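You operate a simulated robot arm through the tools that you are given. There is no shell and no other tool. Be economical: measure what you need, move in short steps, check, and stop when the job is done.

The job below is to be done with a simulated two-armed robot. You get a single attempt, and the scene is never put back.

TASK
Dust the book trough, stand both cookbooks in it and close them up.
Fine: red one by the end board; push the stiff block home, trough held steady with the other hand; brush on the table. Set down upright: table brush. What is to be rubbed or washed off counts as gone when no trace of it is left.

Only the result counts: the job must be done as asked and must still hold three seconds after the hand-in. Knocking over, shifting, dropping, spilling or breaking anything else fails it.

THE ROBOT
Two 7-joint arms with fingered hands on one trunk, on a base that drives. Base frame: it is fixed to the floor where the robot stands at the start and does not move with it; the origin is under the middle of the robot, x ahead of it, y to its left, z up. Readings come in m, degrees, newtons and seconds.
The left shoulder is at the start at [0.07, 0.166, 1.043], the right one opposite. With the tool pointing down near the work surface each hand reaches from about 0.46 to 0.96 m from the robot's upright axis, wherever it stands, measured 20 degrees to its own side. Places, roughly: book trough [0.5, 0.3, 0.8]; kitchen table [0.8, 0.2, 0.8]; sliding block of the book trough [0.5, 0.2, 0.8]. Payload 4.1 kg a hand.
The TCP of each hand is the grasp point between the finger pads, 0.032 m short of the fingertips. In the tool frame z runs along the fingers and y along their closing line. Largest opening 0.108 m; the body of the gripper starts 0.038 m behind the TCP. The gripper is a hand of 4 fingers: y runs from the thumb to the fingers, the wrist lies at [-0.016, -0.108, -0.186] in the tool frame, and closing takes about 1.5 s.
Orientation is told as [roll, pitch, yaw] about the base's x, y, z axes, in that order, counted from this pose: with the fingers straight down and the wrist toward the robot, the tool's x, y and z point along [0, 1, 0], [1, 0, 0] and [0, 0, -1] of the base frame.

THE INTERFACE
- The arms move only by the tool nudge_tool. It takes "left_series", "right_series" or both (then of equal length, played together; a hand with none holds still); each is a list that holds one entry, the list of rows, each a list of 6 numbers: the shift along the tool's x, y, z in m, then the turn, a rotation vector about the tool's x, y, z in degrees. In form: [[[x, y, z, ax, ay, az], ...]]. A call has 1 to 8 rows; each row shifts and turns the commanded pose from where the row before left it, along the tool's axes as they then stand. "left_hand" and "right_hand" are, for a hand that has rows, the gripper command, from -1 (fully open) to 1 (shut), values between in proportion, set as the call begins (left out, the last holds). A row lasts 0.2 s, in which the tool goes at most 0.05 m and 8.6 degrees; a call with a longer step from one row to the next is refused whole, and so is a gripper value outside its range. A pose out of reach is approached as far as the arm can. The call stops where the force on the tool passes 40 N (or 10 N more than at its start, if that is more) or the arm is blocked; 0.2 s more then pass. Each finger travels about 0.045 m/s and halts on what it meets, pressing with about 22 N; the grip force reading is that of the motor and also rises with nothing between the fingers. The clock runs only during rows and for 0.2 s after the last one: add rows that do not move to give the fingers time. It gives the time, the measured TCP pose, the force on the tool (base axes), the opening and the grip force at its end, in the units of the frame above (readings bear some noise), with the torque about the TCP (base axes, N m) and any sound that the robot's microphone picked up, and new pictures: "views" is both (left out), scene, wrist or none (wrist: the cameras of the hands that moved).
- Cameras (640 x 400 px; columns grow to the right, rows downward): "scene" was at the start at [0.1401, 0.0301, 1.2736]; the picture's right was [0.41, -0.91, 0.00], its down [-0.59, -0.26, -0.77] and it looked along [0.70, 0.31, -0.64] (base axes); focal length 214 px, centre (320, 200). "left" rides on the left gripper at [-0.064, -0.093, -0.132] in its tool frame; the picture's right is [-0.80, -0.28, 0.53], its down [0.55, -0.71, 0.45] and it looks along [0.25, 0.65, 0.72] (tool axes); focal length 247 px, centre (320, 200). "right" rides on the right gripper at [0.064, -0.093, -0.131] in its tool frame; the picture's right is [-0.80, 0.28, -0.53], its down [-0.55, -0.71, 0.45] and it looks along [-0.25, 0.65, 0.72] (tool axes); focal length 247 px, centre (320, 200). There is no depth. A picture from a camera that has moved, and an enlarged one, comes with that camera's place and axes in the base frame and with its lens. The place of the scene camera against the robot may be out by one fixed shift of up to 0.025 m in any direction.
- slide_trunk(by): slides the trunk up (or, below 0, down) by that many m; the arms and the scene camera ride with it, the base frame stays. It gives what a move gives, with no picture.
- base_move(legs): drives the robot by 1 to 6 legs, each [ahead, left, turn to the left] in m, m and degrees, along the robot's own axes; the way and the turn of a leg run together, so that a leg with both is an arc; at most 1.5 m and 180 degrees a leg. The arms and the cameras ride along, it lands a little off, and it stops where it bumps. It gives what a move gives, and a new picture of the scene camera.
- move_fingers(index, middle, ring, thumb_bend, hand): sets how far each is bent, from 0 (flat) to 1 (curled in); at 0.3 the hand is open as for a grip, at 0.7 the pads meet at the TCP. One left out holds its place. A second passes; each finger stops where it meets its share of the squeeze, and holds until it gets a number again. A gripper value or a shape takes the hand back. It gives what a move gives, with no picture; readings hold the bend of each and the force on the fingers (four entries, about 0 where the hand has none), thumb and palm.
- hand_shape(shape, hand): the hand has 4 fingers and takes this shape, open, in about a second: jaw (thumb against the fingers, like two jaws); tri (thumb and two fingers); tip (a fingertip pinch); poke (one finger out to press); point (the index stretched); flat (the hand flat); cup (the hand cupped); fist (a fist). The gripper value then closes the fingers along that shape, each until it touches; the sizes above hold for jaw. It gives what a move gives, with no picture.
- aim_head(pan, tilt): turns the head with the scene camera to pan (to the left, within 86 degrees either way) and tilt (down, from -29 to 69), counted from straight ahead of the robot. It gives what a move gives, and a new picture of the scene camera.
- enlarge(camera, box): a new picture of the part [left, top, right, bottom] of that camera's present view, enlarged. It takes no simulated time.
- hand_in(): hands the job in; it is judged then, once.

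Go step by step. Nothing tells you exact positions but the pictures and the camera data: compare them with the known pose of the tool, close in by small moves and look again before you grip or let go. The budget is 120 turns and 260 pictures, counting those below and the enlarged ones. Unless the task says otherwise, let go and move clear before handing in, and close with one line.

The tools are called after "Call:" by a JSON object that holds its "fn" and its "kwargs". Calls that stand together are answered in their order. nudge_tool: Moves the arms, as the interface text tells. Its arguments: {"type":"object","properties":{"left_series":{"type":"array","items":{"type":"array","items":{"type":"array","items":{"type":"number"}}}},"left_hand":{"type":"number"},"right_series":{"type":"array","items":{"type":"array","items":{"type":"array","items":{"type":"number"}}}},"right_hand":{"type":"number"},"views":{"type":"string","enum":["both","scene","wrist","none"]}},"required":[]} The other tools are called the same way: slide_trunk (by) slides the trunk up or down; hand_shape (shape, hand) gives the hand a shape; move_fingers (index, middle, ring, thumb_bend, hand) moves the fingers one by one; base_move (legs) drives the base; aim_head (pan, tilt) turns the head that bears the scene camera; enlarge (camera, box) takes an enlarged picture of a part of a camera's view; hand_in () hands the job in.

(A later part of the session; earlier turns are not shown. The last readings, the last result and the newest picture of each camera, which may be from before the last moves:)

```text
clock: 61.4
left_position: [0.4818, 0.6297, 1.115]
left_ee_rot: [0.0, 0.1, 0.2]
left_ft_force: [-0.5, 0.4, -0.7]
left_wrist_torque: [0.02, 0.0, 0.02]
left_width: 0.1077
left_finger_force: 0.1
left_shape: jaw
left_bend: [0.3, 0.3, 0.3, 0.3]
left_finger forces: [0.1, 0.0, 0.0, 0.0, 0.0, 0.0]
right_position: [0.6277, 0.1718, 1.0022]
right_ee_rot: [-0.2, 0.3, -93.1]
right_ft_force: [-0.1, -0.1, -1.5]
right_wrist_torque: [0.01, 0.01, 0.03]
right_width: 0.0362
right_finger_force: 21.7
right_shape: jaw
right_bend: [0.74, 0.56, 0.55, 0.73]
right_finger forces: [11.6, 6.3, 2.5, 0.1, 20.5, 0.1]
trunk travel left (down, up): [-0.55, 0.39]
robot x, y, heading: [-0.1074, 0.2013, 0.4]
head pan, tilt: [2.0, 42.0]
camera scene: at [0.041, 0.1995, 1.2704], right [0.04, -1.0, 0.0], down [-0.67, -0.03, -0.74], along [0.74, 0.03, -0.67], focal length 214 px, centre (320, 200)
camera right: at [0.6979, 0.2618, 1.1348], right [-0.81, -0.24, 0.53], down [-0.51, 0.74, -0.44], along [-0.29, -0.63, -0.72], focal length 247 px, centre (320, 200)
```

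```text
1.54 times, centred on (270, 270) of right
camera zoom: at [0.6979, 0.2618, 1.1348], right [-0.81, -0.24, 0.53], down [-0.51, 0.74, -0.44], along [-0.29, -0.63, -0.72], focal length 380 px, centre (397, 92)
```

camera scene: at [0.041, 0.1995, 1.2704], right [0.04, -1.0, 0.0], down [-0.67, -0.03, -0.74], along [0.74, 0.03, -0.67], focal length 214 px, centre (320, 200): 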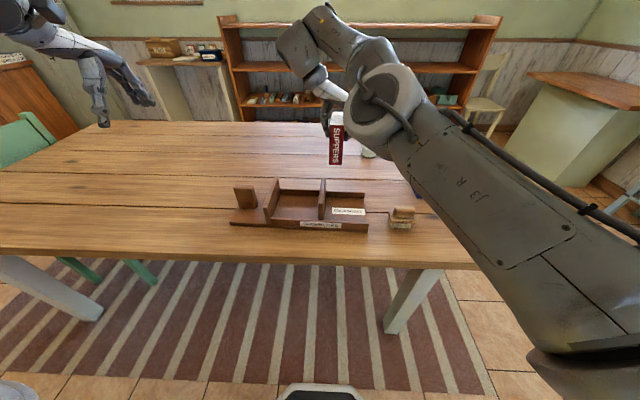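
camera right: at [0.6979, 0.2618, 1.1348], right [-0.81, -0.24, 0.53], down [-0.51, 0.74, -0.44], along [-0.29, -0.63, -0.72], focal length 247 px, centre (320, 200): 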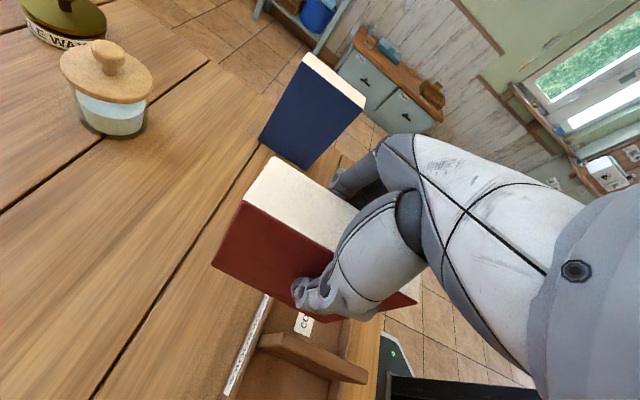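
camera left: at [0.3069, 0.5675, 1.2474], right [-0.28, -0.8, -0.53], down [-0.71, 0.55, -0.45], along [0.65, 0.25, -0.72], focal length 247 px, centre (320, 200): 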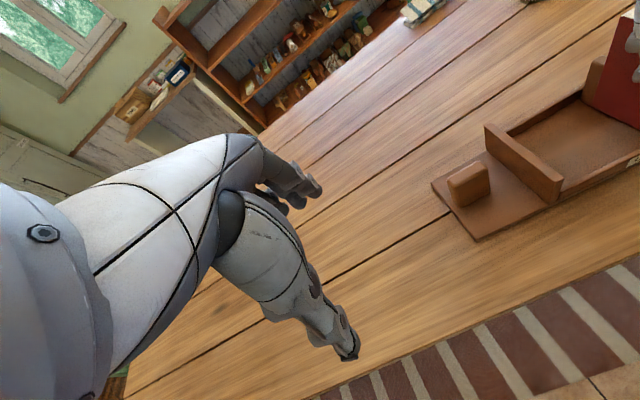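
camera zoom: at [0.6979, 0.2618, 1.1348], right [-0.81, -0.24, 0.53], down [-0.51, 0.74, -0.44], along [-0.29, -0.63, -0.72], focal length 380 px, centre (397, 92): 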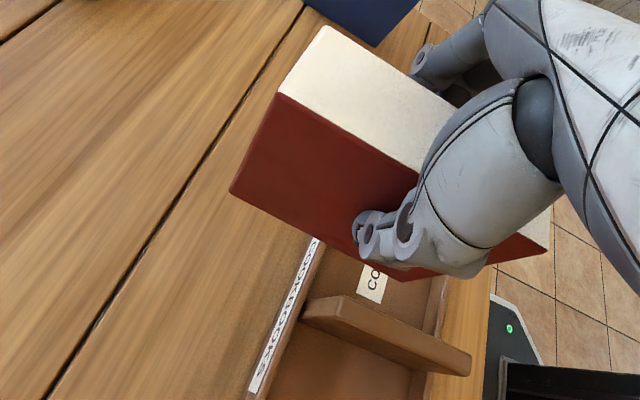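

Trough did not shift. The book is nearly level now, perhaps −4°. I take it back to its original spot, where reach is proven, to re-seat it.

Call:
{"fn": "nudge_tool", "kwargs": {"right_series": [[[0.0, 0.0427, 0, 0, 0, 0], [0.0, 0.0427, 0, 0, 0, 0], [0.032, 0.038, 0, 0, 0, 0], [0.032, 0.038, 0, 0, 0, 0], [0, 0.009, 0, 0, 0, -4.6], [0, 0, 0, 0, 0, 0]]]}}

Call:
{"fn": "enlarge", "kwargs": {"camera": "scene", "box": [330, 90, 450, 210]}}

```text
clock: 62.8
left_position: [0.4823, 0.6325, 1.1144]
left_ee_rot: [-0.1, 0.2, 0.2]
left_ft_force: [-0.6, 0.1, 0.6]
left_wrist_torque: [-0.01, -0.01, 0.03]
left_width: 0.1076
left_finger_force: 0.0
left_shape: jaw
left_bend: [0.3, 0.3, 0.3, 0.3]
left_finger forces: [0.1, 0.1, 0.1, 0.0, 0.1, 0.0]
right_position: [0.6845, -0.0004, 1.0012]
right_ee_rot: [-0.3, 0.3, -88.5]
right_ft_force: [0.1, -0.3, -2.9]
right_wrist_torque: [-0.01, 0.02, -0.01]
right_width: 0.036
right_finger_force: 22.1
right_shape: jaw
right_bend: [0.74, 0.56, 0.55, 0.73]
right_finger forces: [11.3, 6.3, 2.7, 0.0, 20.3, 0.0]
trunk travel left (down, up): [-0.55, 0.39]
robot x, y, heading: [-0.1053, 0.2033, 0.2]
head pan, tilt: [2.0, 42.0]
camera scene: at [0.0417, 0.2012, 1.2703], right [0.04, -1.0, 0.0], down [-0.67, -0.03, -0.74], along [0.74, 0.03, -0.67], focal length 214 px, centre (320, 200)
camera right: at [0.7465, 0.0951, 1.1334], right [-0.79, -0.31, 0.53], down [-0.57, 0.69, -0.44], along [-0.23, -0.65, -0.72], focal length 247 px, centre (320, 200)
```

scene: 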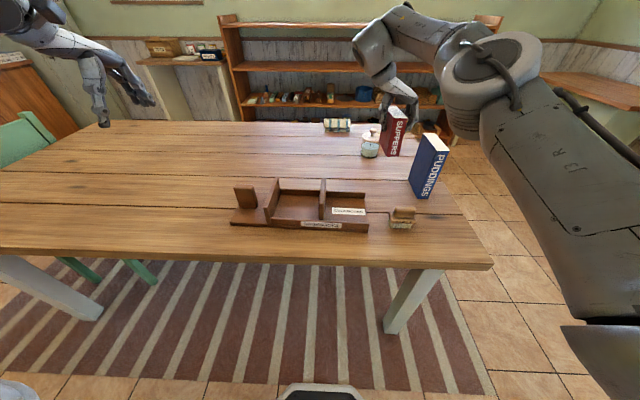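
right: 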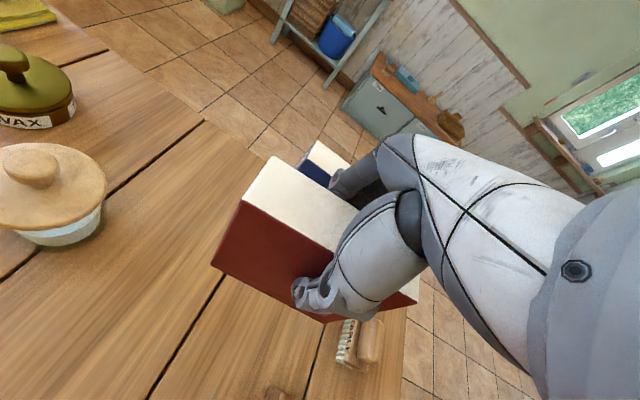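

```text
3.33 times, centred on (390, 150) of scene
camera zoom: at [0.0417, 0.2012, 1.2703], right [0.04, -1.0, 0.0], down [-0.67, -0.03, -0.74], along [0.74, 0.03, -0.67], focal length 715 px, centre (87, 367)
```

zoom: 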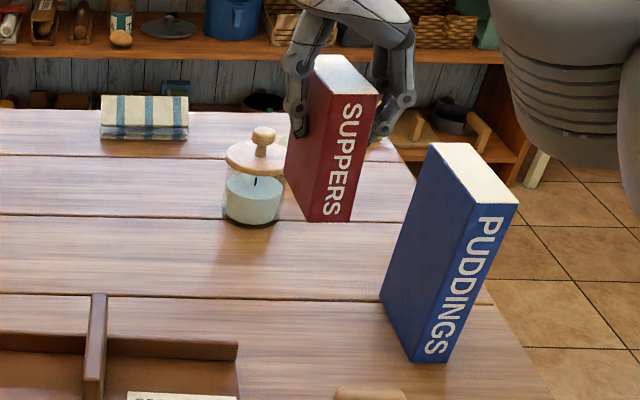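

Position reached. I lower to the table and let it settle.

Call:
{"fn": "nudge_tool", "kwargs": {"right_series": [[[0, 0, 0.045, 0, 0, 0], [0, 0, 0.045, 0, 0, 0], [0, 0, 0.035, 0, 0, 0], [0, 0, 0.012, 0, 0, 0], [0, 0, 0.004, 0, 0, 0], [0, 0, 0.003, 0, 0, 0], [0, 0, 0.0, 0, 0, 0]]]}}

```text
clock: 64.3
left_position: [0.4816, 0.6319, 1.1148]
left_ee_rot: [0.0, 0.0, 0.1]
left_ft_force: [-0.1, 0.1, -0.3]
left_wrist_torque: [-0.01, 0.04, 0.02]
left_width: 0.1078
left_finger_force: 0.1
left_shape: jaw
left_bend: [0.3, 0.3, 0.3, 0.3]
left_finger forces: [0.1, 0.0, 0.0, 0.1, 0.1, 0.1]
right_position: [0.6823, 0.0, 0.8565]
right_ee_rot: [-0.2, 0.4, -88.4]
right_ft_force: [0.1, -0.3, -1.7]
right_wrist_torque: [0.0, -0.02, -0.01]
right_width: 0.0364
right_finger_force: 22.2
right_shape: jaw
right_bend: [0.74, 0.56, 0.55, 0.73]
right_finger forces: [11.6, 6.2, 2.6, 0.1, 20.4, 0.0]
trunk travel left (down, up): [-0.55, 0.39]
robot x, y, heading: [-0.1015, 0.2014, 0.3]
head pan, tilt: [2.0, 42.0]
camera scene: at [0.0409, 0.2003, 1.2705], right [0.04, -1.0, 0.0], down [-0.67, -0.03, -0.74], along [0.74, 0.03, -0.67], focal length 214 px, centre (320, 200)
camera right: at [0.7442, 0.0942, 0.9895], right [-0.79, -0.31, 0.53], down [-0.57, 0.69, -0.44], along [-0.23, -0.65, -0.72], focal length 247 px, centre (320, 200)
```

scene: 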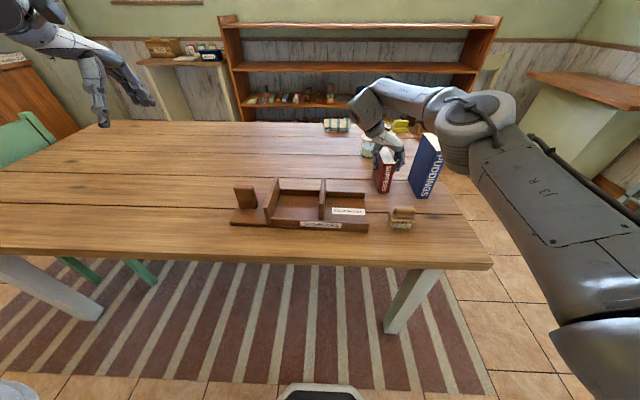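
right: 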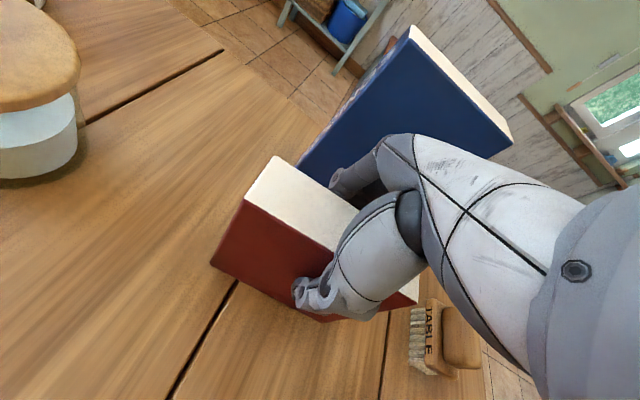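

Call:
{"fn": "nudge_tool", "kwargs": {"right_series": [[[0, 0, 0.003, 0, 0, 0], [0, 0, 0.003, 0, 0, 0], [0, 0, 0.003, 0, 0, 0], [0, 0, 0, 0, 0, 0]]], "views": "wrist"}}

```text
clock: 65.3
left_position: [0.4791, 0.6316, 1.1159]
left_ee_rot: [0.0, -0.1, 0.2]
left_ft_force: [-0.7, 0.2, -0.2]
left_wrist_torque: [0.01, 0.02, 0.0]
left_width: 0.1075
left_finger_force: 0.0
left_shape: jaw
left_bend: [0.3, 0.3, 0.3, 0.3]
left_finger forces: [0.1, 0.0, 0.0, 0.1, 0.0, 0.1]
right_position: [0.6812, -0.0004, 0.852]
right_ee_rot: [0.2, 0.3, -88.5]
right_ft_force: [7.0, -0.2, 21.8]
right_wrist_torque: [0.11, -0.19, 0.02]
right_width: 0.0367
right_finger_force: 22.1
right_shape: jaw
right_bend: [0.74, 0.56, 0.55, 0.73]
right_finger forces: [13.8, 7.1, 3.4, 0.0, 23.8, 0.0]
trunk travel left (down, up): [-0.55, 0.39]
robot x, y, heading: [-0.1061, 0.1995, 0.4]
head pan, tilt: [2.0, 42.0]
camera right: at [0.7423, 0.094, 0.9845], right [-0.79, -0.31, 0.53], down [-0.57, 0.69, -0.45], along [-0.23, -0.65, -0.72], focal length 247 px, centre (320, 200)
```

right: 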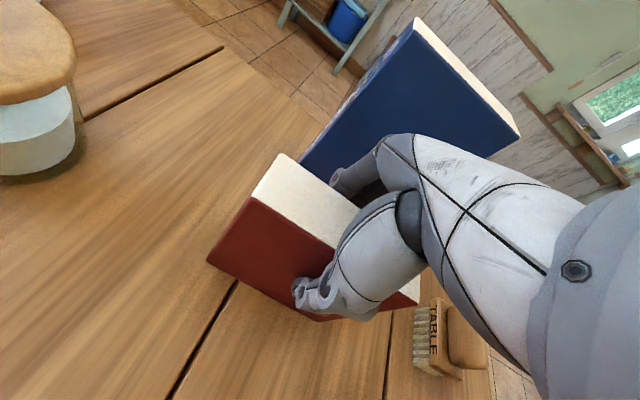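

The book is level again on the table (22 N). I relieve the pressure, lift, and carry it back over the bay.

Call:
{"fn": "nudge_tool", "kwargs": {"right_series": [[[0, 0, -0.004, 0, 0, 0], [0, 0, -0.02, 0, 0, 0], [0, 0, -0.045, 0, 0, 0], [0, 0, -0.045, 0, 0, 0], [0, 0, -0.04, 0, 0, 0], [0, 0, 0, 0, 0, 0]]], "views": "none"}}

Call:
{"fn": "nudge_tool", "kwargs": {"right_series": [[[-0.0187, -0.04, 0, 0, 0, 0], [-0.0187, -0.04, 0, 0, 0, 0], [-0.0187, -0.04, 0, 0, 0, 0], [-0.0187, -0.04, 0, 0, 0, 0], [-0.0187, -0.04, 0, 0, 0, 0], [-0.0187, -0.04, 0, 0, 0, 0], [-0.0187, -0.04, 0, 0, 0, 0], [-0.0187, -0.04, 0, 0, 0, 0]]], "views": "none"}}

Call:
{"fn": "nudge_tool", "kwargs": {"right_series": [[[0, 0, 0.0, 0, 0, 4.0], [0, 0, 0.035, 0, 0, 0], [0, 0, 0.035, 0, 0, 0], [0, 0, 0, 0, 0, 0]]]}}

Call:
{"fn": "enlarge", "kwargs": {"camera": "right", "box": [100, 140, 380, 400]}}

Call:
{"fn": "enlarge", "kwargs": {"camera": "left", "box": [400, 0, 640, 240]}}

```text
clock: 66.8
left_position: [0.4821, 0.6303, 1.1144]
left_ee_rot: [0.1, 0.1, 0.1]
left_ft_force: [0.6, -1.4, -1.0]
left_wrist_torque: [0.03, 0.01, 0.0]
left_width: 0.1077
left_finger_force: 0.0
left_shape: jaw
left_bend: [0.3, 0.3, 0.3, 0.3]
left_finger forces: [0.1, 0.0, 0.0, 0.0, 0.0, 0.1]
right_position: [0.6864, -0.0029, 1.0002]
right_ee_rot: [-0.2, 0.3, -88.5]
right_ft_force: [0.5, -0.1, -2.2]
right_wrist_torque: [-0.02, 0.0, -0.01]
right_width: 0.0361
right_finger_force: 22.6
right_shape: jaw
right_bend: [0.74, 0.56, 0.55, 0.73]
right_finger forces: [11.8, 5.9, 3.1, 0.0, 20.7, 0.0]
trunk travel left (down, up): [-0.55, 0.39]
robot x, y, heading: [-0.1085, 0.2024, 0.1]
head pan, tilt: [2.0, 42.0]
```

```text
clock: 68.5
left_position: [0.481, 0.6323, 1.1155]
left_ee_rot: [-0.1, 0.0, 0.3]
left_ft_force: [1.2, 0.5, 0.6]
left_wrist_torque: [-0.06, 0.0, 0.0]
left_width: 0.1077
left_finger_force: 0.0
left_shape: jaw
left_bend: [0.3, 0.3, 0.3, 0.3]
left_finger forces: [0.0, 0.0, 0.0, 0.0, 0.1, 0.1]
right_position: [0.5228, 0.3136, 1.0044]
right_ee_rot: [-0.1, 0.3, -88.5]
right_ft_force: [-0.8, -0.5, -1.9]
right_wrist_torque: [-0.04, -0.01, 0.02]
right_width: 0.036
right_finger_force: 22.0
right_shape: jaw
right_bend: [0.74, 0.56, 0.55, 0.73]
right_finger forces: [11.6, 6.1, 3.0, 0.0, 20.6, 0.0]
trunk travel left (down, up): [-0.55, 0.39]
robot x, y, heading: [-0.1052, 0.1994, 0.1]
head pan, tilt: [2.0, 42.0]
```

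```text
clock: 69.5
left_position: [0.4817, 0.6302, 1.1155]
left_ee_rot: [0.0, 0.0, 0.2]
left_ft_force: [0.4, -0.3, -0.3]
left_wrist_torque: [-0.01, -0.02, -0.01]
left_width: 0.1078
left_finger_force: 0.0
left_shape: jaw
left_bend: [0.3, 0.3, 0.3, 0.3]
left_finger forces: [0.1, 0.0, 0.0, 0.1, 0.1, 0.0]
right_position: [0.5258, 0.3165, 0.9316]
right_ee_rot: [-0.1, 0.3, -92.4]
right_ft_force: [-0.5, -1.1, -3.2]
right_wrist_torque: [0.01, 0.0, 0.0]
right_width: 0.0357
right_finger_force: 22.1
right_shape: jaw
right_bend: [0.74, 0.56, 0.55, 0.73]
right_finger forces: [11.7, 6.1, 3.0, 0.0, 20.6, 0.0]
trunk travel left (down, up): [-0.55, 0.39]
robot x, y, heading: [-0.1071, 0.1983, 0.2]
head pan, tilt: [2.0, 42.0]
camera scene: at [0.0402, 0.2005, 1.2706], right [0.04, -1.0, 0.0], down [-0.67, -0.03, -0.74], along [0.74, 0.03, -0.67], focal length 214 px, centre (320, 200)
camera right: at [0.5928, 0.4059, 1.0655], right [-0.81, -0.25, 0.53], down [-0.52, 0.73, -0.44], along [-0.28, -0.63, -0.72], focal length 247 px, centre (320, 200)
```

scene: 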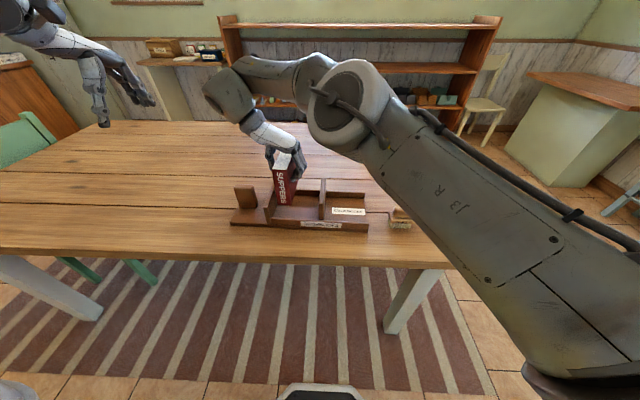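
right: 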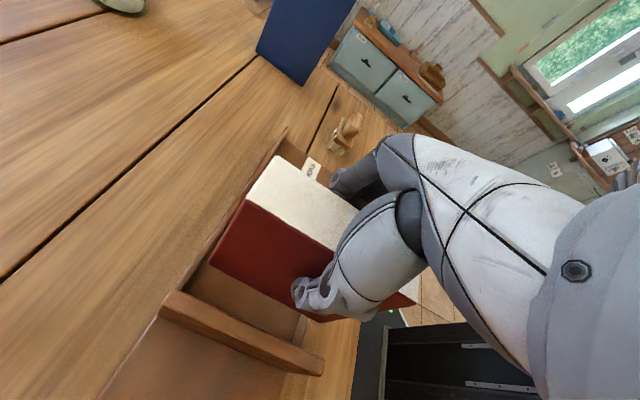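

```text
1.54 times, centred on (240, 270) of right
camera zoom: at [0.5928, 0.4059, 1.0655], right [-0.81, -0.25, 0.53], down [-0.52, 0.73, -0.44], along [-0.28, -0.63, -0.72], focal length 380 px, centre (443, 92)
```

zoom: 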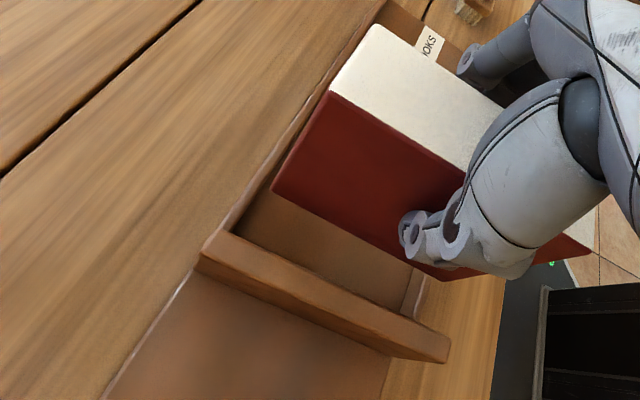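

```text
1.67 times, centred on (520, 120) of left
camera zoom: at [0.3878, 0.5674, 1.2473], right [-0.28, -0.8, -0.53], down [-0.71, 0.55, -0.45], along [0.65, 0.25, -0.72], focal length 412 px, centre (-13, 333)
```

zoom: 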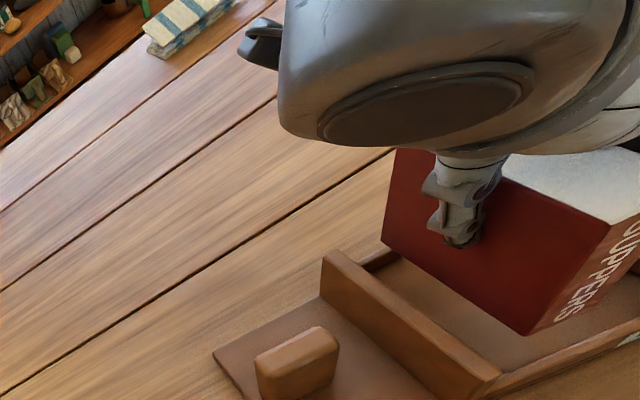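

The book's far lower edge still lines up with the far wall, with the near side loose; I shift 9 mm toward the robot and correct the ~2.5° residual pitch.

Call:
{"fn": "nudge_tool", "kwargs": {"right_series": [[[-0.009, 0, 0.0, 0, 2.5, 0], [0, 0, 0.02, 0, 0, 0], [0, 0, 0, 0, 0, 0]]], "views": "none"}}

Call:
{"fn": "enlarge", "kwargs": {"camera": "right", "box": [160, 130, 360, 380]}}

Call:
{"fn": "enlarge", "kwargs": {"camera": "scene", "box": [235, 150, 335, 240]}}

```text
clock: 70.3
left_position: [0.4808, 0.6311, 1.1148]
left_ee_rot: [0.0, 0.0, 0.2]
left_ft_force: [0.1, -0.3, -0.8]
left_wrist_torque: [0.01, -0.03, -0.01]
left_width: 0.1075
left_finger_force: 0.1
left_shape: jaw
left_bend: [0.3, 0.3, 0.3, 0.3]
left_finger forces: [0.0, 0.0, 0.1, 0.0, 0.0, 0.0]
right_position: [0.5142, 0.3158, 0.9146]
right_ee_rot: [2.4, 0.2, -92.4]
right_ft_force: [0.1, 0.2, -1.7]
right_wrist_torque: [0.0, 0.03, 0.02]
right_width: 0.0355
right_finger_force: 22.3
right_shape: jaw
right_bend: [0.74, 0.56, 0.55, 0.73]
right_finger forces: [11.5, 6.1, 3.0, 0.0, 20.6, 0.0]
trunk travel left (down, up): [-0.55, 0.39]
robot x, y, heading: [-0.1049, 0.1997, 0.3]
head pan, tilt: [2.0, 42.0]
```

```text
1.60 times, centred on (260, 255) of right
camera zoom: at [0.5775, 0.405, 1.0491], right [-0.83, -0.25, 0.5], down [-0.5, 0.73, -0.47], along [-0.25, -0.64, -0.73], focal length 395 px, centre (416, 112)
```

zoom: 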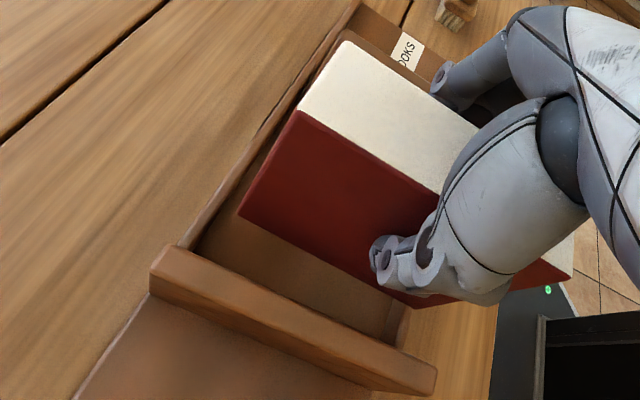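

```text
4.44 times, centred on (285, 195) of scene
camera zoom: at [0.0402, 0.2004, 1.2706], right [0.04, -1.0, 0.0], down [-0.67, -0.03, -0.74], along [0.74, 0.03, -0.67], focal length 953 px, centre (476, 222)
```

zoom: 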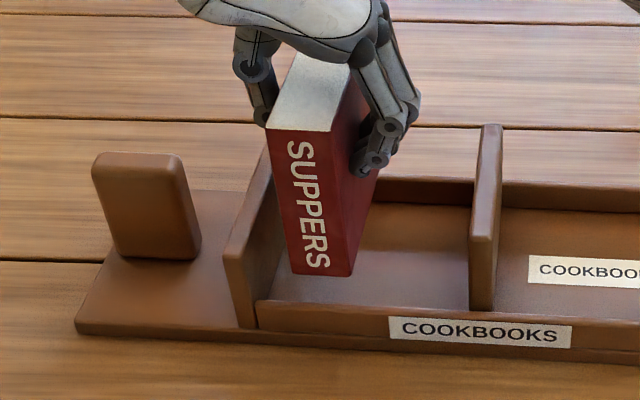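

Now the book sits between both walls with margins of some millimetres on each side. I lower on in small steps.

Call:
{"fn": "nudge_tool", "kwargs": {"right_series": [[[0, 0, 0.012, 0, 0, 0], [0, 0, 0.012, 0, 0, 0], [0, 0, 0.008, 0, 0, 0], [0, 0, 0.006, 0, 0, 0], [0, 0, 0, 0, 0, 0]]], "views": "wrist"}}

Call:
{"fn": "enlarge", "kwargs": {"camera": "scene", "box": [235, 150, 335, 240]}}

```text
clock: 71.5
left_position: [0.4807, 0.6302, 1.1151]
left_ee_rot: [-0.1, 0.0, 0.3]
left_ft_force: [-0.2, 0.2, 0.2]
left_wrist_torque: [0.01, 0.0, 0.0]
left_width: 0.1076
left_finger_force: 0.0
left_shape: jaw
left_bend: [0.3, 0.3, 0.3, 0.3]
left_finger forces: [0.1, 0.1, 0.0, 0.0, 0.1, 0.0]
right_position: [0.5175, 0.3158, 0.8744]
right_ee_rot: [2.4, 0.4, -92.5]
right_ft_force: [0.0, -0.5, -2.4]
right_wrist_torque: [0.02, 0.0, 0.02]
right_width: 0.036
right_finger_force: 22.1
right_shape: jaw
right_bend: [0.74, 0.56, 0.55, 0.73]
right_finger forces: [11.5, 6.0, 3.0, 0.0, 20.6, 0.0]
trunk travel left (down, up): [-0.55, 0.39]
robot x, y, heading: [-0.1059, 0.2016, 0.3]
head pan, tilt: [2.0, 42.0]
camera right: at [0.58, 0.4051, 1.0104], right [-0.83, -0.25, 0.5], down [-0.5, 0.73, -0.47], along [-0.25, -0.64, -0.73], focal length 247 px, centre (320, 200)
```

right: 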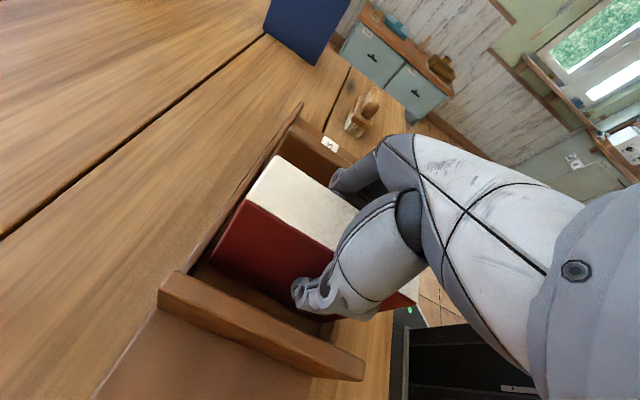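

```text
4.44 times, centred on (285, 195) of scene
camera zoom: at [0.0407, 0.2004, 1.2705], right [0.04, -1.0, 0.0], down [-0.67, -0.03, -0.74], along [0.74, 0.03, -0.67], focal length 953 px, centre (476, 222)
```

zoom: 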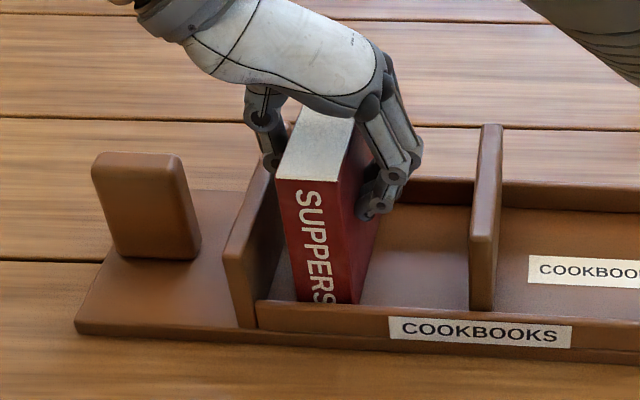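

No contact yet and the book is inside both walls. I go the last millimetres.

Call:
{"fn": "nudge_tool", "kwargs": {"right_series": [[[0, 0, 0.003, 0, 0, 0], [0, 0, 0.002, 0, 0, 0], [0, 0, 0.002, 0, 0, 0], [0, 0, 0, 0, 0, 0]]], "views": "none"}}

```text
clock: 72.5
left_position: [0.4815, 0.6309, 1.1157]
left_ee_rot: [0.0, 0.0, 0.2]
left_ft_force: [-0.1, -0.1, -0.6]
left_wrist_torque: [0.01, 0.02, 0.0]
left_width: 0.1078
left_finger_force: 0.0
left_shape: jaw
left_bend: [0.3, 0.3, 0.3, 0.3]
left_finger forces: [0.1, 0.0, 0.0, 0.1, 0.0, 0.0]
right_position: [0.5189, 0.315, 0.8692]
right_ee_rot: [2.3, 0.4, -92.5]
right_ft_force: [0.3, -0.5, -3.3]
right_wrist_torque: [-0.01, 0.0, -0.01]
right_width: 0.0359
right_finger_force: 22.3
right_shape: jaw
right_bend: [0.74, 0.56, 0.55, 0.73]
right_finger forces: [11.7, 6.0, 3.0, 0.0, 20.6, 0.0]
trunk travel left (down, up): [-0.55, 0.39]
robot x, y, heading: [-0.108, 0.201, 0.4]
head pan, tilt: [2.0, 42.0]
```

Call:
{"fn": "nudge_tool", "kwargs": {"right_series": [[[0, 0, 0.002, 0, 0, 0], [0, 0, 0.002, 0, 0, 0], [0, 0, 0.001, 0, 0, 0], [0, 0, 0, 0, 0, 0]]], "views": "none"}}

```text
clock: 73.5
left_position: [0.4801, 0.6309, 1.1152]
left_ee_rot: [0.0, 0.0, 0.2]
left_ft_force: [-0.7, -0.7, -0.5]
left_wrist_torque: [0.01, 0.01, 0.01]
left_width: 0.1077
left_finger_force: 0.1
left_shape: jaw
left_bend: [0.3, 0.3, 0.3, 0.3]
left_finger forces: [0.0, 0.0, 0.1, 0.1, 0.1, 0.0]
right_position: [0.5185, 0.3143, 0.8667]
right_ee_rot: [2.4, 0.4, -92.5]
right_ft_force: [4.6, -0.4, 21.7]
right_wrist_torque: [0.1, -0.05, 0.0]
right_width: 0.0363
right_finger_force: 22.5
right_shape: jaw
right_bend: [0.74, 0.56, 0.54, 0.73]
right_finger forces: [12.8, 7.5, 3.4, 0.0, 23.8, 0.1]
trunk travel left (down, up): [-0.55, 0.39]
robot x, y, heading: [-0.1055, 0.2053, 0.1]
head pan, tilt: [2.0, 42.0]
```

Floor contact at the expected height (TCP 0.867). I check the pose before letting go.

Call:
{"fn": "nudge_tool", "kwargs": {"right_series": [[[0, 0, -0.0025, 0, 0, 0], [0, 0, 0, 0, 0, 0]]], "views": "wrist"}}

Call:
{"fn": "enlarge", "kwargs": {"camera": "scene", "box": [235, 150, 335, 240]}}

Call:
{"fn": "enlarge", "kwargs": {"camera": "left", "box": [440, 40, 640, 240]}}

```text
clock: 74.2
left_position: [0.4806, 0.6295, 1.115]
left_ee_rot: [0.0, 0.0, 0.2]
left_ft_force: [-0.7, 0.2, 0.3]
left_wrist_torque: [-0.01, 0.01, 0.01]
left_width: 0.1077
left_finger_force: 0.0
left_shape: jaw
left_bend: [0.3, 0.3, 0.3, 0.3]
left_finger forces: [0.0, 0.1, 0.0, 0.1, 0.1, 0.1]
right_position: [0.5175, 0.3148, 0.8678]
right_ee_rot: [2.4, 0.3, -92.6]
right_ft_force: [4.6, -1.7, 15.4]
right_wrist_torque: [0.04, -0.12, -0.04]
right_width: 0.0368
right_finger_force: 21.6
right_shape: jaw
right_bend: [0.74, 0.56, 0.54, 0.73]
right_finger forces: [13.2, 7.6, 3.4, 0.0, 22.8, 0.0]
trunk travel left (down, up): [-0.55, 0.39]
robot x, y, heading: [-0.1073, 0.2008, 0.4]
head pan, tilt: [2.0, 42.0]
camera right: at [0.5794, 0.4047, 1.0023], right [-0.83, -0.25, 0.5], down [-0.5, 0.73, -0.47], along [-0.25, -0.64, -0.73], focal length 247 px, centre (320, 200)
```

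right: 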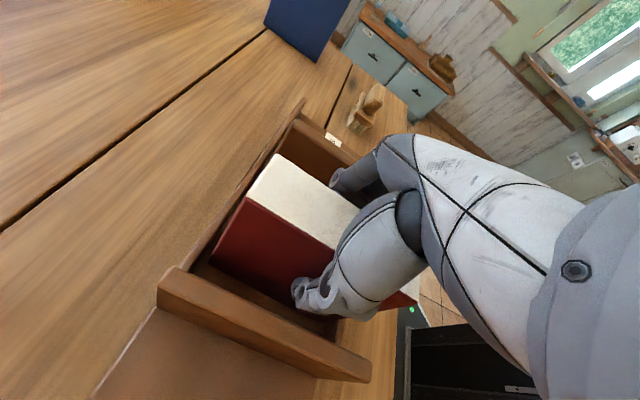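

```text
4.44 times, centred on (285, 195) of scene
camera zoom: at [0.0396, 0.1998, 1.2706], right [0.04, -1.0, 0.0], down [-0.67, -0.03, -0.74], along [0.74, 0.03, -0.67], focal length 953 px, centre (476, 222)
```

zoom: 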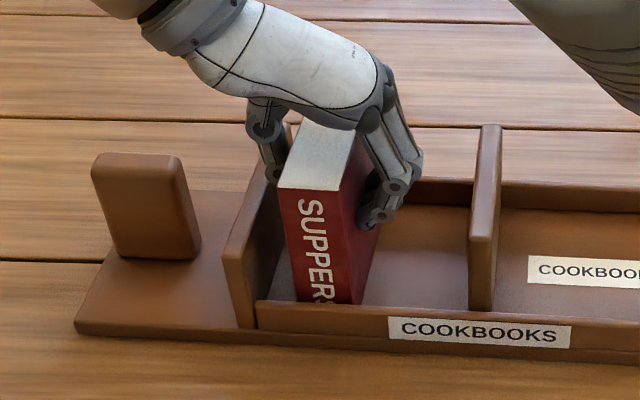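

```text
2.00 times, centred on (540, 140) of left
camera zoom: at [0.3873, 0.5667, 1.2477], right [-0.28, -0.8, -0.53], down [-0.71, 0.55, -0.45], along [0.65, 0.25, -0.72], focal length 494 px, centre (-120, 320)
```

zoom: 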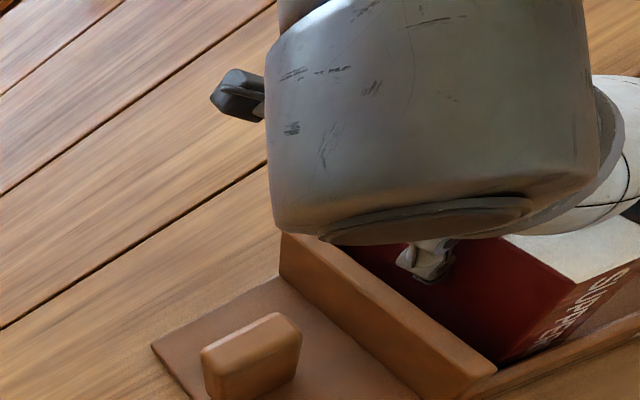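

The book stands level on the floor between the walls. I open just enough to release it.

Call:
{"fn": "nudge_tool", "kwargs": {"right_series": [[[0, 0, 0, 0, 0, 0], [0, 0, 0, 0, 0, 0], [0, 0, 0, 0, 0, 0], [0, 0, 0, 0, 0, 0], [0, 0, 0, 0, 0, 0]]], "right_hand": -0.15, "views": "wrist"}}

Call:
{"fn": "enlarge", "kwargs": {"camera": "scene", "box": [235, 150, 335, 240]}}

```text
clock: 75.3
left_position: [0.4801, 0.6317, 1.1155]
left_ee_rot: [0.0, -0.1, 0.1]
left_ft_force: [-0.2, 0.6, 0.4]
left_wrist_torque: [0.01, 0.02, -0.01]
left_width: 0.1076
left_finger_force: 0.1
left_shape: jaw
left_bend: [0.3, 0.3, 0.3, 0.3]
left_finger forces: [0.1, 0.1, 0.0, 0.0, 0.0, 0.0]
right_position: [0.5178, 0.3154, 0.8671]
right_ee_rot: [2.3, 0.3, -92.5]
right_ft_force: [-0.5, -0.4, 0.3]
right_wrist_torque: [0.0, 0.01, 0.0]
right_width: 0.0616
right_finger_force: 0.1
right_shape: jaw
right_bend: [0.74, 0.42, 0.39, 0.68]
right_finger forces: [0.0, 0.0, 0.0, 0.0, 0.0, 0.1]
trunk travel left (down, up): [-0.55, 0.39]
robot x, y, heading: [-0.1052, 0.2002, -0.2]
head pan, tilt: [2.0, 42.0]
camera right: at [0.5799, 0.4053, 1.0017], right [-0.83, -0.25, 0.5], down [-0.5, 0.73, -0.47], along [-0.25, -0.64, -0.73], focal length 247 px, centre (320, 200)
```

right: 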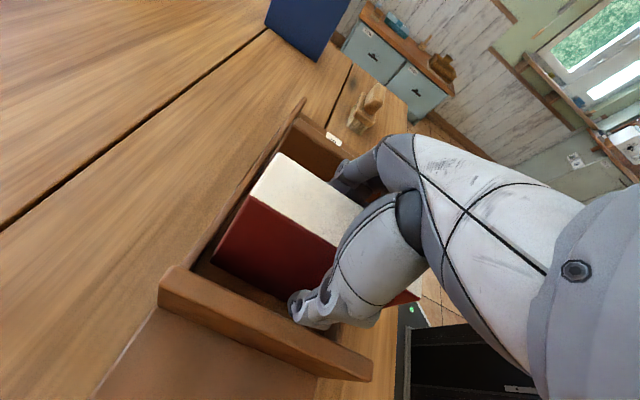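

```text
4.44 times, centred on (285, 195) of scene
camera zoom: at [0.0404, 0.2004, 1.2705], right [0.04, -1.0, 0.0], down [-0.67, -0.03, -0.74], along [0.74, 0.03, -0.67], focal length 953 px, centre (476, 222)
```

zoom: 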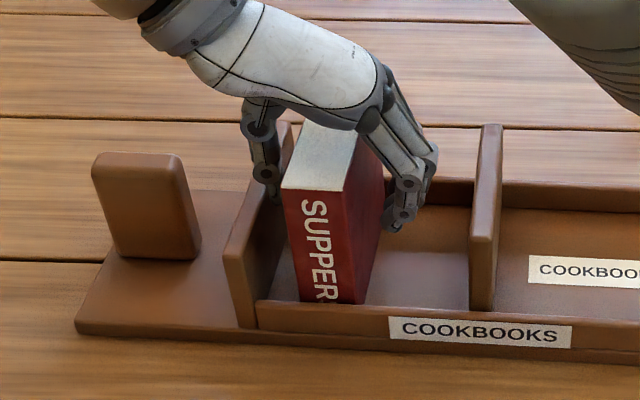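

Call:
{"fn": "nudge_tool", "kwargs": {"right_series": [[[0, 0, 0, 0, 0, 0], [0, 0, 0, 0, 0, 0], [0, 0, 0, 0, 0, 0]]], "right_hand": -0.25, "views": "none"}}

Call:
{"fn": "enlarge", "kwargs": {"camera": "right", "box": [200, 130, 440, 370]}}

```text
clock: 76.2
left_position: [0.4809, 0.631, 1.1154]
left_ee_rot: [0.0, 0.0, 0.2]
left_ft_force: [0.9, 0.3, 0.2]
left_wrist_torque: [0.01, 0.0, -0.02]
left_width: 0.1076
left_finger_force: 0.2
left_shape: jaw
left_bend: [0.3, 0.3, 0.3, 0.3]
left_finger forces: [0.0, 0.1, 0.0, 0.0, 0.0, 0.0]
right_position: [0.5175, 0.3159, 0.866]
right_ee_rot: [2.3, 0.3, -92.5]
right_ft_force: [0.1, -0.5, -0.3]
right_wrist_torque: [0.0, 0.04, 0.04]
right_width: 0.0662
right_finger_force: 0.2
right_shape: jaw
right_bend: [0.28, 0.4, 0.37, 0.66]
right_finger forces: [0.0, 0.0, 0.0, 0.0, 0.5, 0.1]
trunk travel left (down, up): [-0.55, 0.39]
robot x, y, heading: [-0.1023, 0.2005, 0.2]
head pan, tilt: [2.0, 42.0]
```

```text
1.67 times, centred on (320, 250) of right
camera zoom: at [0.58, 0.4053, 1.0017], right [-0.83, -0.25, 0.5], down [-0.5, 0.73, -0.47], along [-0.25, -0.64, -0.73], focal length 412 px, centre (320, 117)
```

zoom: 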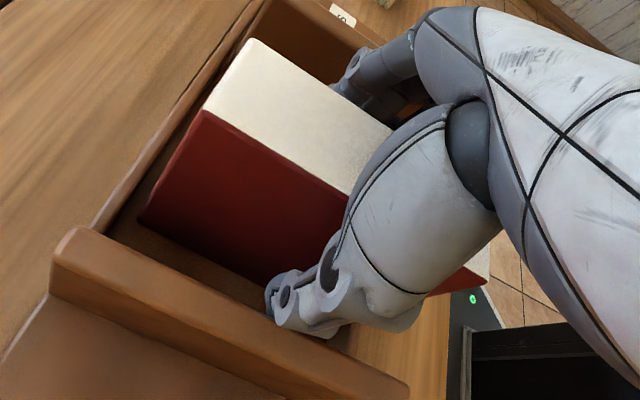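

Both jaws are off the book. I rise straight up.

Call:
{"fn": "nudge_tool", "kwargs": {"right_series": [[[0, 0, -0.015, 0, 0, 0], [0, 0, -0.02, 0, 0, 0], [0, 0, -0.03, 0, 0, 0], [0, 0, -0.045, 0, 0, 0], [0, 0, -0.045, 0, 0, 0], [0, 0, -0.02, 0, -2.3, 0]]]}}

Call:
{"fn": "enlarge", "kwargs": {"camera": "scene", "box": [225, 150, 385, 240]}}

Call:
{"fn": "enlarge", "kwargs": {"camera": "right", "box": [100, 140, 380, 400]}}

```text
clock: 77.5
left_position: [0.4803, 0.6307, 1.1147]
left_ee_rot: [0.0, 0.0, 0.1]
left_ft_force: [0.1, -0.3, -0.4]
left_wrist_torque: [-0.01, 0.02, -0.02]
left_width: 0.1078
left_finger_force: 0.1
left_shape: jaw
left_bend: [0.3, 0.3, 0.3, 0.3]
left_finger forces: [0.0, 0.0, 0.1, 0.1, 0.0, 0.0]
right_position: [0.5175, 0.304, 1.0445]
right_ee_rot: [-0.4, 1.6, -93.7]
right_ft_force: [-0.1, -0.2, -0.3]
right_wrist_torque: [0.02, 0.06, 0.0]
right_width: 0.0673
right_finger_force: 0.1
right_shape: jaw
right_bend: [0.28, 0.4, 0.37, 0.65]
right_finger forces: [0.0, 0.0, 0.0, 0.0, 0.1, 0.0]
trunk travel left (down, up): [-0.55, 0.39]
robot x, y, heading: [-0.1066, 0.202, 0.3]
head pan, tilt: [2.0, 42.0]
camera scene: at [0.0408, 0.1999, 1.2705], right [0.04, -1.0, 0.0], down [-0.67, -0.03, -0.74], along [0.74, 0.03, -0.67], focal length 214 px, centre (320, 200)
camera right: at [0.5884, 0.3887, 1.1797], right [-0.81, -0.25, 0.53], down [-0.51, 0.75, -0.42], along [-0.29, -0.61, -0.73], focal length 247 px, centre (320, 200)
```

scene: 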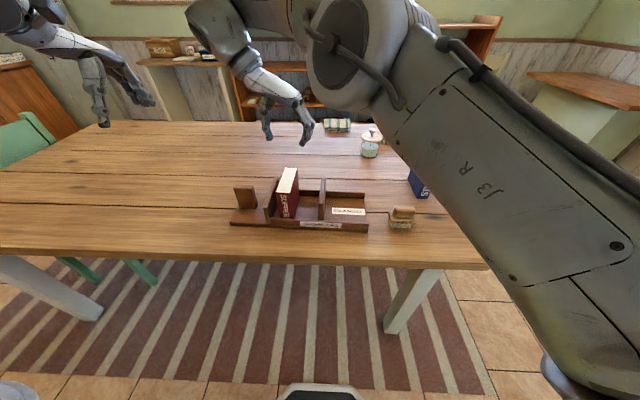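
right: 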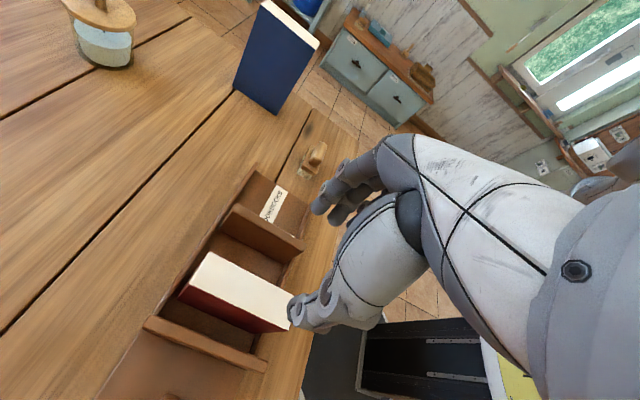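

```text
4.00 times, centred on (305, 195) of scene
camera zoom: at [0.0408, 0.1999, 1.2705], right [0.04, -1.0, 0.0], down [-0.67, -0.03, -0.74], along [0.74, 0.03, -0.67], focal length 858 px, centre (380, 220)
```

zoom: 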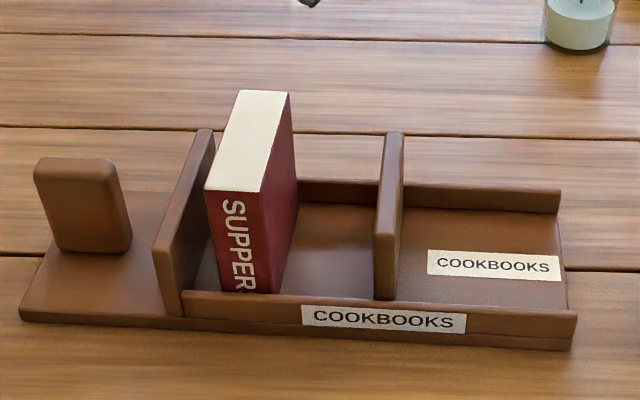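

```text
1.54 times, centred on (240, 270) of right
camera zoom: at [0.5884, 0.3887, 1.1797], right [-0.81, -0.25, 0.53], down [-0.51, 0.75, -0.42], along [-0.29, -0.61, -0.73], focal length 380 px, centre (443, 92)
```

zoom: 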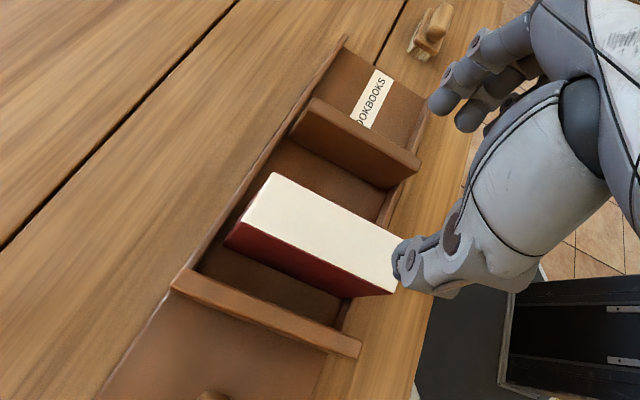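

Red book stands upright by the end board. Now I go for the blue one: first along −y at this height, opening the hand.

Call:
{"fn": "nudge_tool", "kwargs": {"right_series": [[[0, 0.047, -0.005, 0, 0, 0], [0, 0.047, -0.005, 0, 0, 0], [0, 0.047, -0.005, 0, 0, 0], [0, 0.047, 0, 0, 0, 0], [0.01, 0.047, 0, 0, 0, 0], [0.02, 0.045, 0, 0, 0, 0], [0.02, 0.045, 0, 0, 0, 0], [0.02, 0.045, 0, 0, 0, 0]]], "right_hand": -1, "views": "none"}}

Call:
{"fn": "nudge_tool", "kwargs": {"right_series": [[[0.03, 0.03, 0, 0, 0, -4], [0.03, 0.025, 0, 0, 0, 0], [0.025, 0, 0, 0, 0, 0], [0, 0, 0, 0, 0, 0]]]}}

Call:
{"fn": "enlarge", "kwargs": {"camera": "scene", "box": [360, 90, 480, 210]}}

```text
clock: 79.3
left_position: [0.4806, 0.6303, 1.1152]
left_ee_rot: [0.1, 0.0, 0.3]
left_ft_force: [-0.1, -1.1, -0.4]
left_wrist_torque: [0.0, 0.0, -0.02]
left_width: 0.1078
left_finger_force: 0.0
left_shape: jaw
left_bend: [0.3, 0.3, 0.3, 0.3]
left_finger forces: [0.0, 0.0, 0.0, 0.0, 0.0, 0.0]
right_position: [0.5604, -0.059, 1.0566]
right_ee_rot: [0.0, 0.4, -92.5]
right_ft_force: [-0.8, 0.2, 0.4]
right_wrist_torque: [0.04, 0.0, 0.0]
right_width: 0.1076
right_finger_force: 0.1
right_shape: jaw
right_bend: [0.3, 0.3, 0.3, 0.3]
right_finger forces: [0.0, 0.0, 0.0, 0.0, 0.0, 0.0]
trunk travel left (down, up): [-0.55, 0.39]
robot x, y, heading: [-0.1054, 0.2004, 0.3]
head pan, tilt: [2.0, 42.0]
```

```text
clock: 80.3
left_position: [0.48, 0.6298, 1.1157]
left_ee_rot: [0.0, 0.0, 0.2]
left_ft_force: [-0.7, 0.3, -0.1]
left_wrist_torque: [0.01, 0.0, -0.01]
left_width: 0.1076
left_finger_force: 0.0
left_shape: jaw
left_bend: [0.3, 0.3, 0.3, 0.3]
left_finger forces: [0.1, 0.1, 0.1, 0.0, 0.0, 0.1]
right_position: [0.6485, -0.1134, 1.0571]
right_ee_rot: [0.2, 0.2, -88.5]
right_ft_force: [-0.9, -0.2, -1.3]
right_wrist_torque: [-0.01, 0.0, -0.01]
right_width: 0.1078
right_finger_force: 0.1
right_shape: jaw
right_bend: [0.3, 0.3, 0.3, 0.3]
right_finger forces: [0.0, 0.0, 0.1, 0.1, 0.1, 0.1]
trunk travel left (down, up): [-0.55, 0.39]
robot x, y, heading: [-0.1015, 0.2025, 0.0]
head pan, tilt: [2.0, 42.0]
camera scene: at [0.04, 0.1992, 1.2706], right [0.04, -1.0, 0.0], down [-0.67, -0.02, -0.74], along [0.74, 0.03, -0.67], focal length 214 px, centre (320, 200)
camera right: at [0.7097, -0.0191, 1.1896], right [-0.79, -0.31, 0.53], down [-0.57, 0.69, -0.44], along [-0.23, -0.65, -0.72], focal length 247 px, centre (320, 200)
```

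scene: 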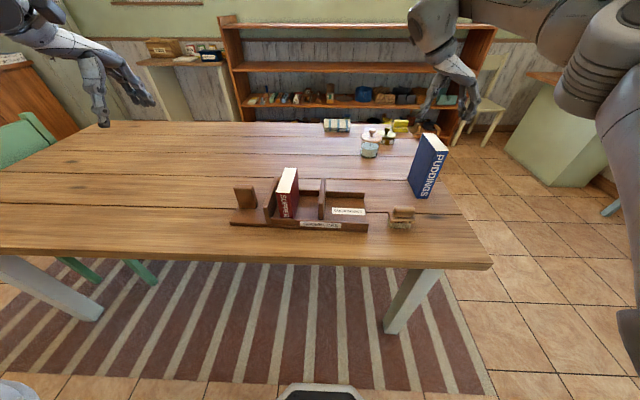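
right: 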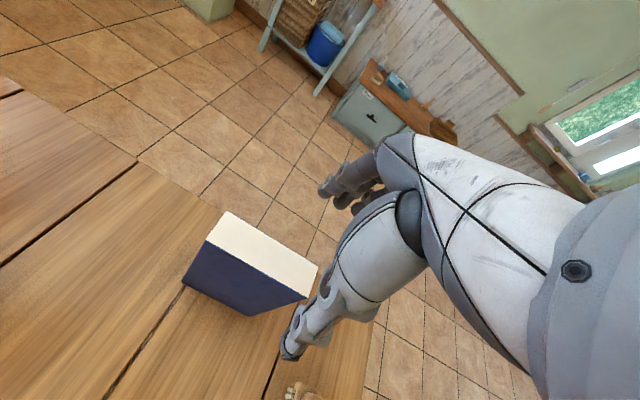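

```text
3.33 times, centred on (420, 150) of scene
camera zoom: at [0.04, 0.1992, 1.2706], right [0.04, -1.0, 0.0], down [-0.67, -0.02, -0.74], along [0.74, 0.03, -0.67], focal length 715 px, centre (-13, 367)
```

zoom: 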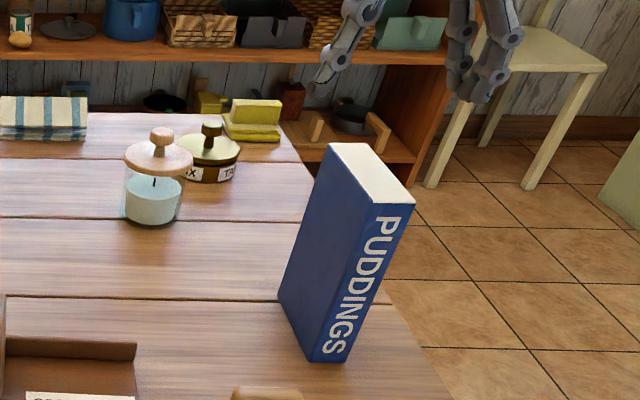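

Blue book centre ≈ (0.661, −0.133), top ≈ 0.948. I align and descend in two stages.

Call:
{"fn": "nudge_tool", "kwargs": {"right_series": [[[0.012, 0.0195, 0, 0, 0, 0], [0, 0, 0.045, 0, 0, 0], [0, 0, 0.03, 0, 0, 0], [0, 0, 0, 0, 0, 0]]]}}

Call:
{"fn": "enlarge", "kwargs": {"camera": "scene", "box": [360, 90, 480, 210]}}

```text
clock: 81.3
left_position: [0.4805, 0.6306, 1.114]
left_ee_rot: [-0.1, 0.0, 0.2]
left_ft_force: [0.2, -0.5, -0.3]
left_wrist_torque: [0.0, 0.0, -0.02]
left_width: 0.1076
left_finger_force: 0.1
left_shape: jaw
left_bend: [0.3, 0.3, 0.3, 0.3]
left_finger forces: [0.0, 0.0, 0.0, 0.0, 0.0, 0.0]
right_position: [0.6643, -0.131, 0.9828]
right_ee_rot: [0.2, 0.4, -88.6]
right_ft_force: [0.6, -1.1, 0.3]
right_wrist_torque: [0.04, 0.01, -0.02]
right_width: 0.1079
right_finger_force: 0.0
right_shape: jaw
right_bend: [0.3, 0.3, 0.3, 0.3]
right_finger forces: [0.0, 0.1, 0.1, 0.0, 0.0, 0.0]
trunk travel left (down, up): [-0.55, 0.39]
robot x, y, heading: [-0.1075, 0.2031, 0.1]
head pan, tilt: [2.0, 42.0]
camera scene: at [0.0401, 0.2003, 1.2706], right [0.04, -1.0, 0.0], down [-0.67, -0.03, -0.74], along [0.74, 0.03, -0.67], focal length 214 px, centre (320, 200)
camera right: at [0.7245, -0.036, 1.1152], right [-0.79, -0.31, 0.53], down [-0.57, 0.69, -0.44], along [-0.23, -0.65, -0.72], focal length 247 px, centre (320, 200)
```

scene: 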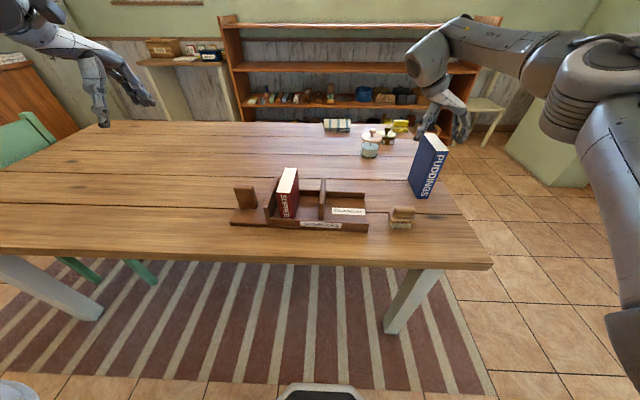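
right: 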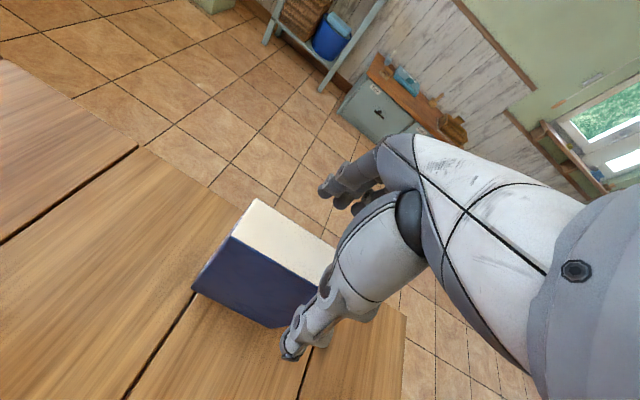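

```text
3.33 times, centred on (420, 150) of scene
camera zoom: at [0.0401, 0.2003, 1.2706], right [0.04, -1.0, 0.0], down [-0.67, -0.03, -0.74], along [0.74, 0.03, -0.67], focal length 715 px, centre (-13, 367)
```

zoom: 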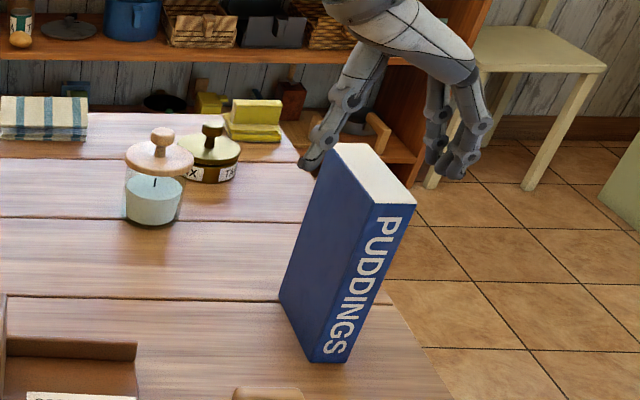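

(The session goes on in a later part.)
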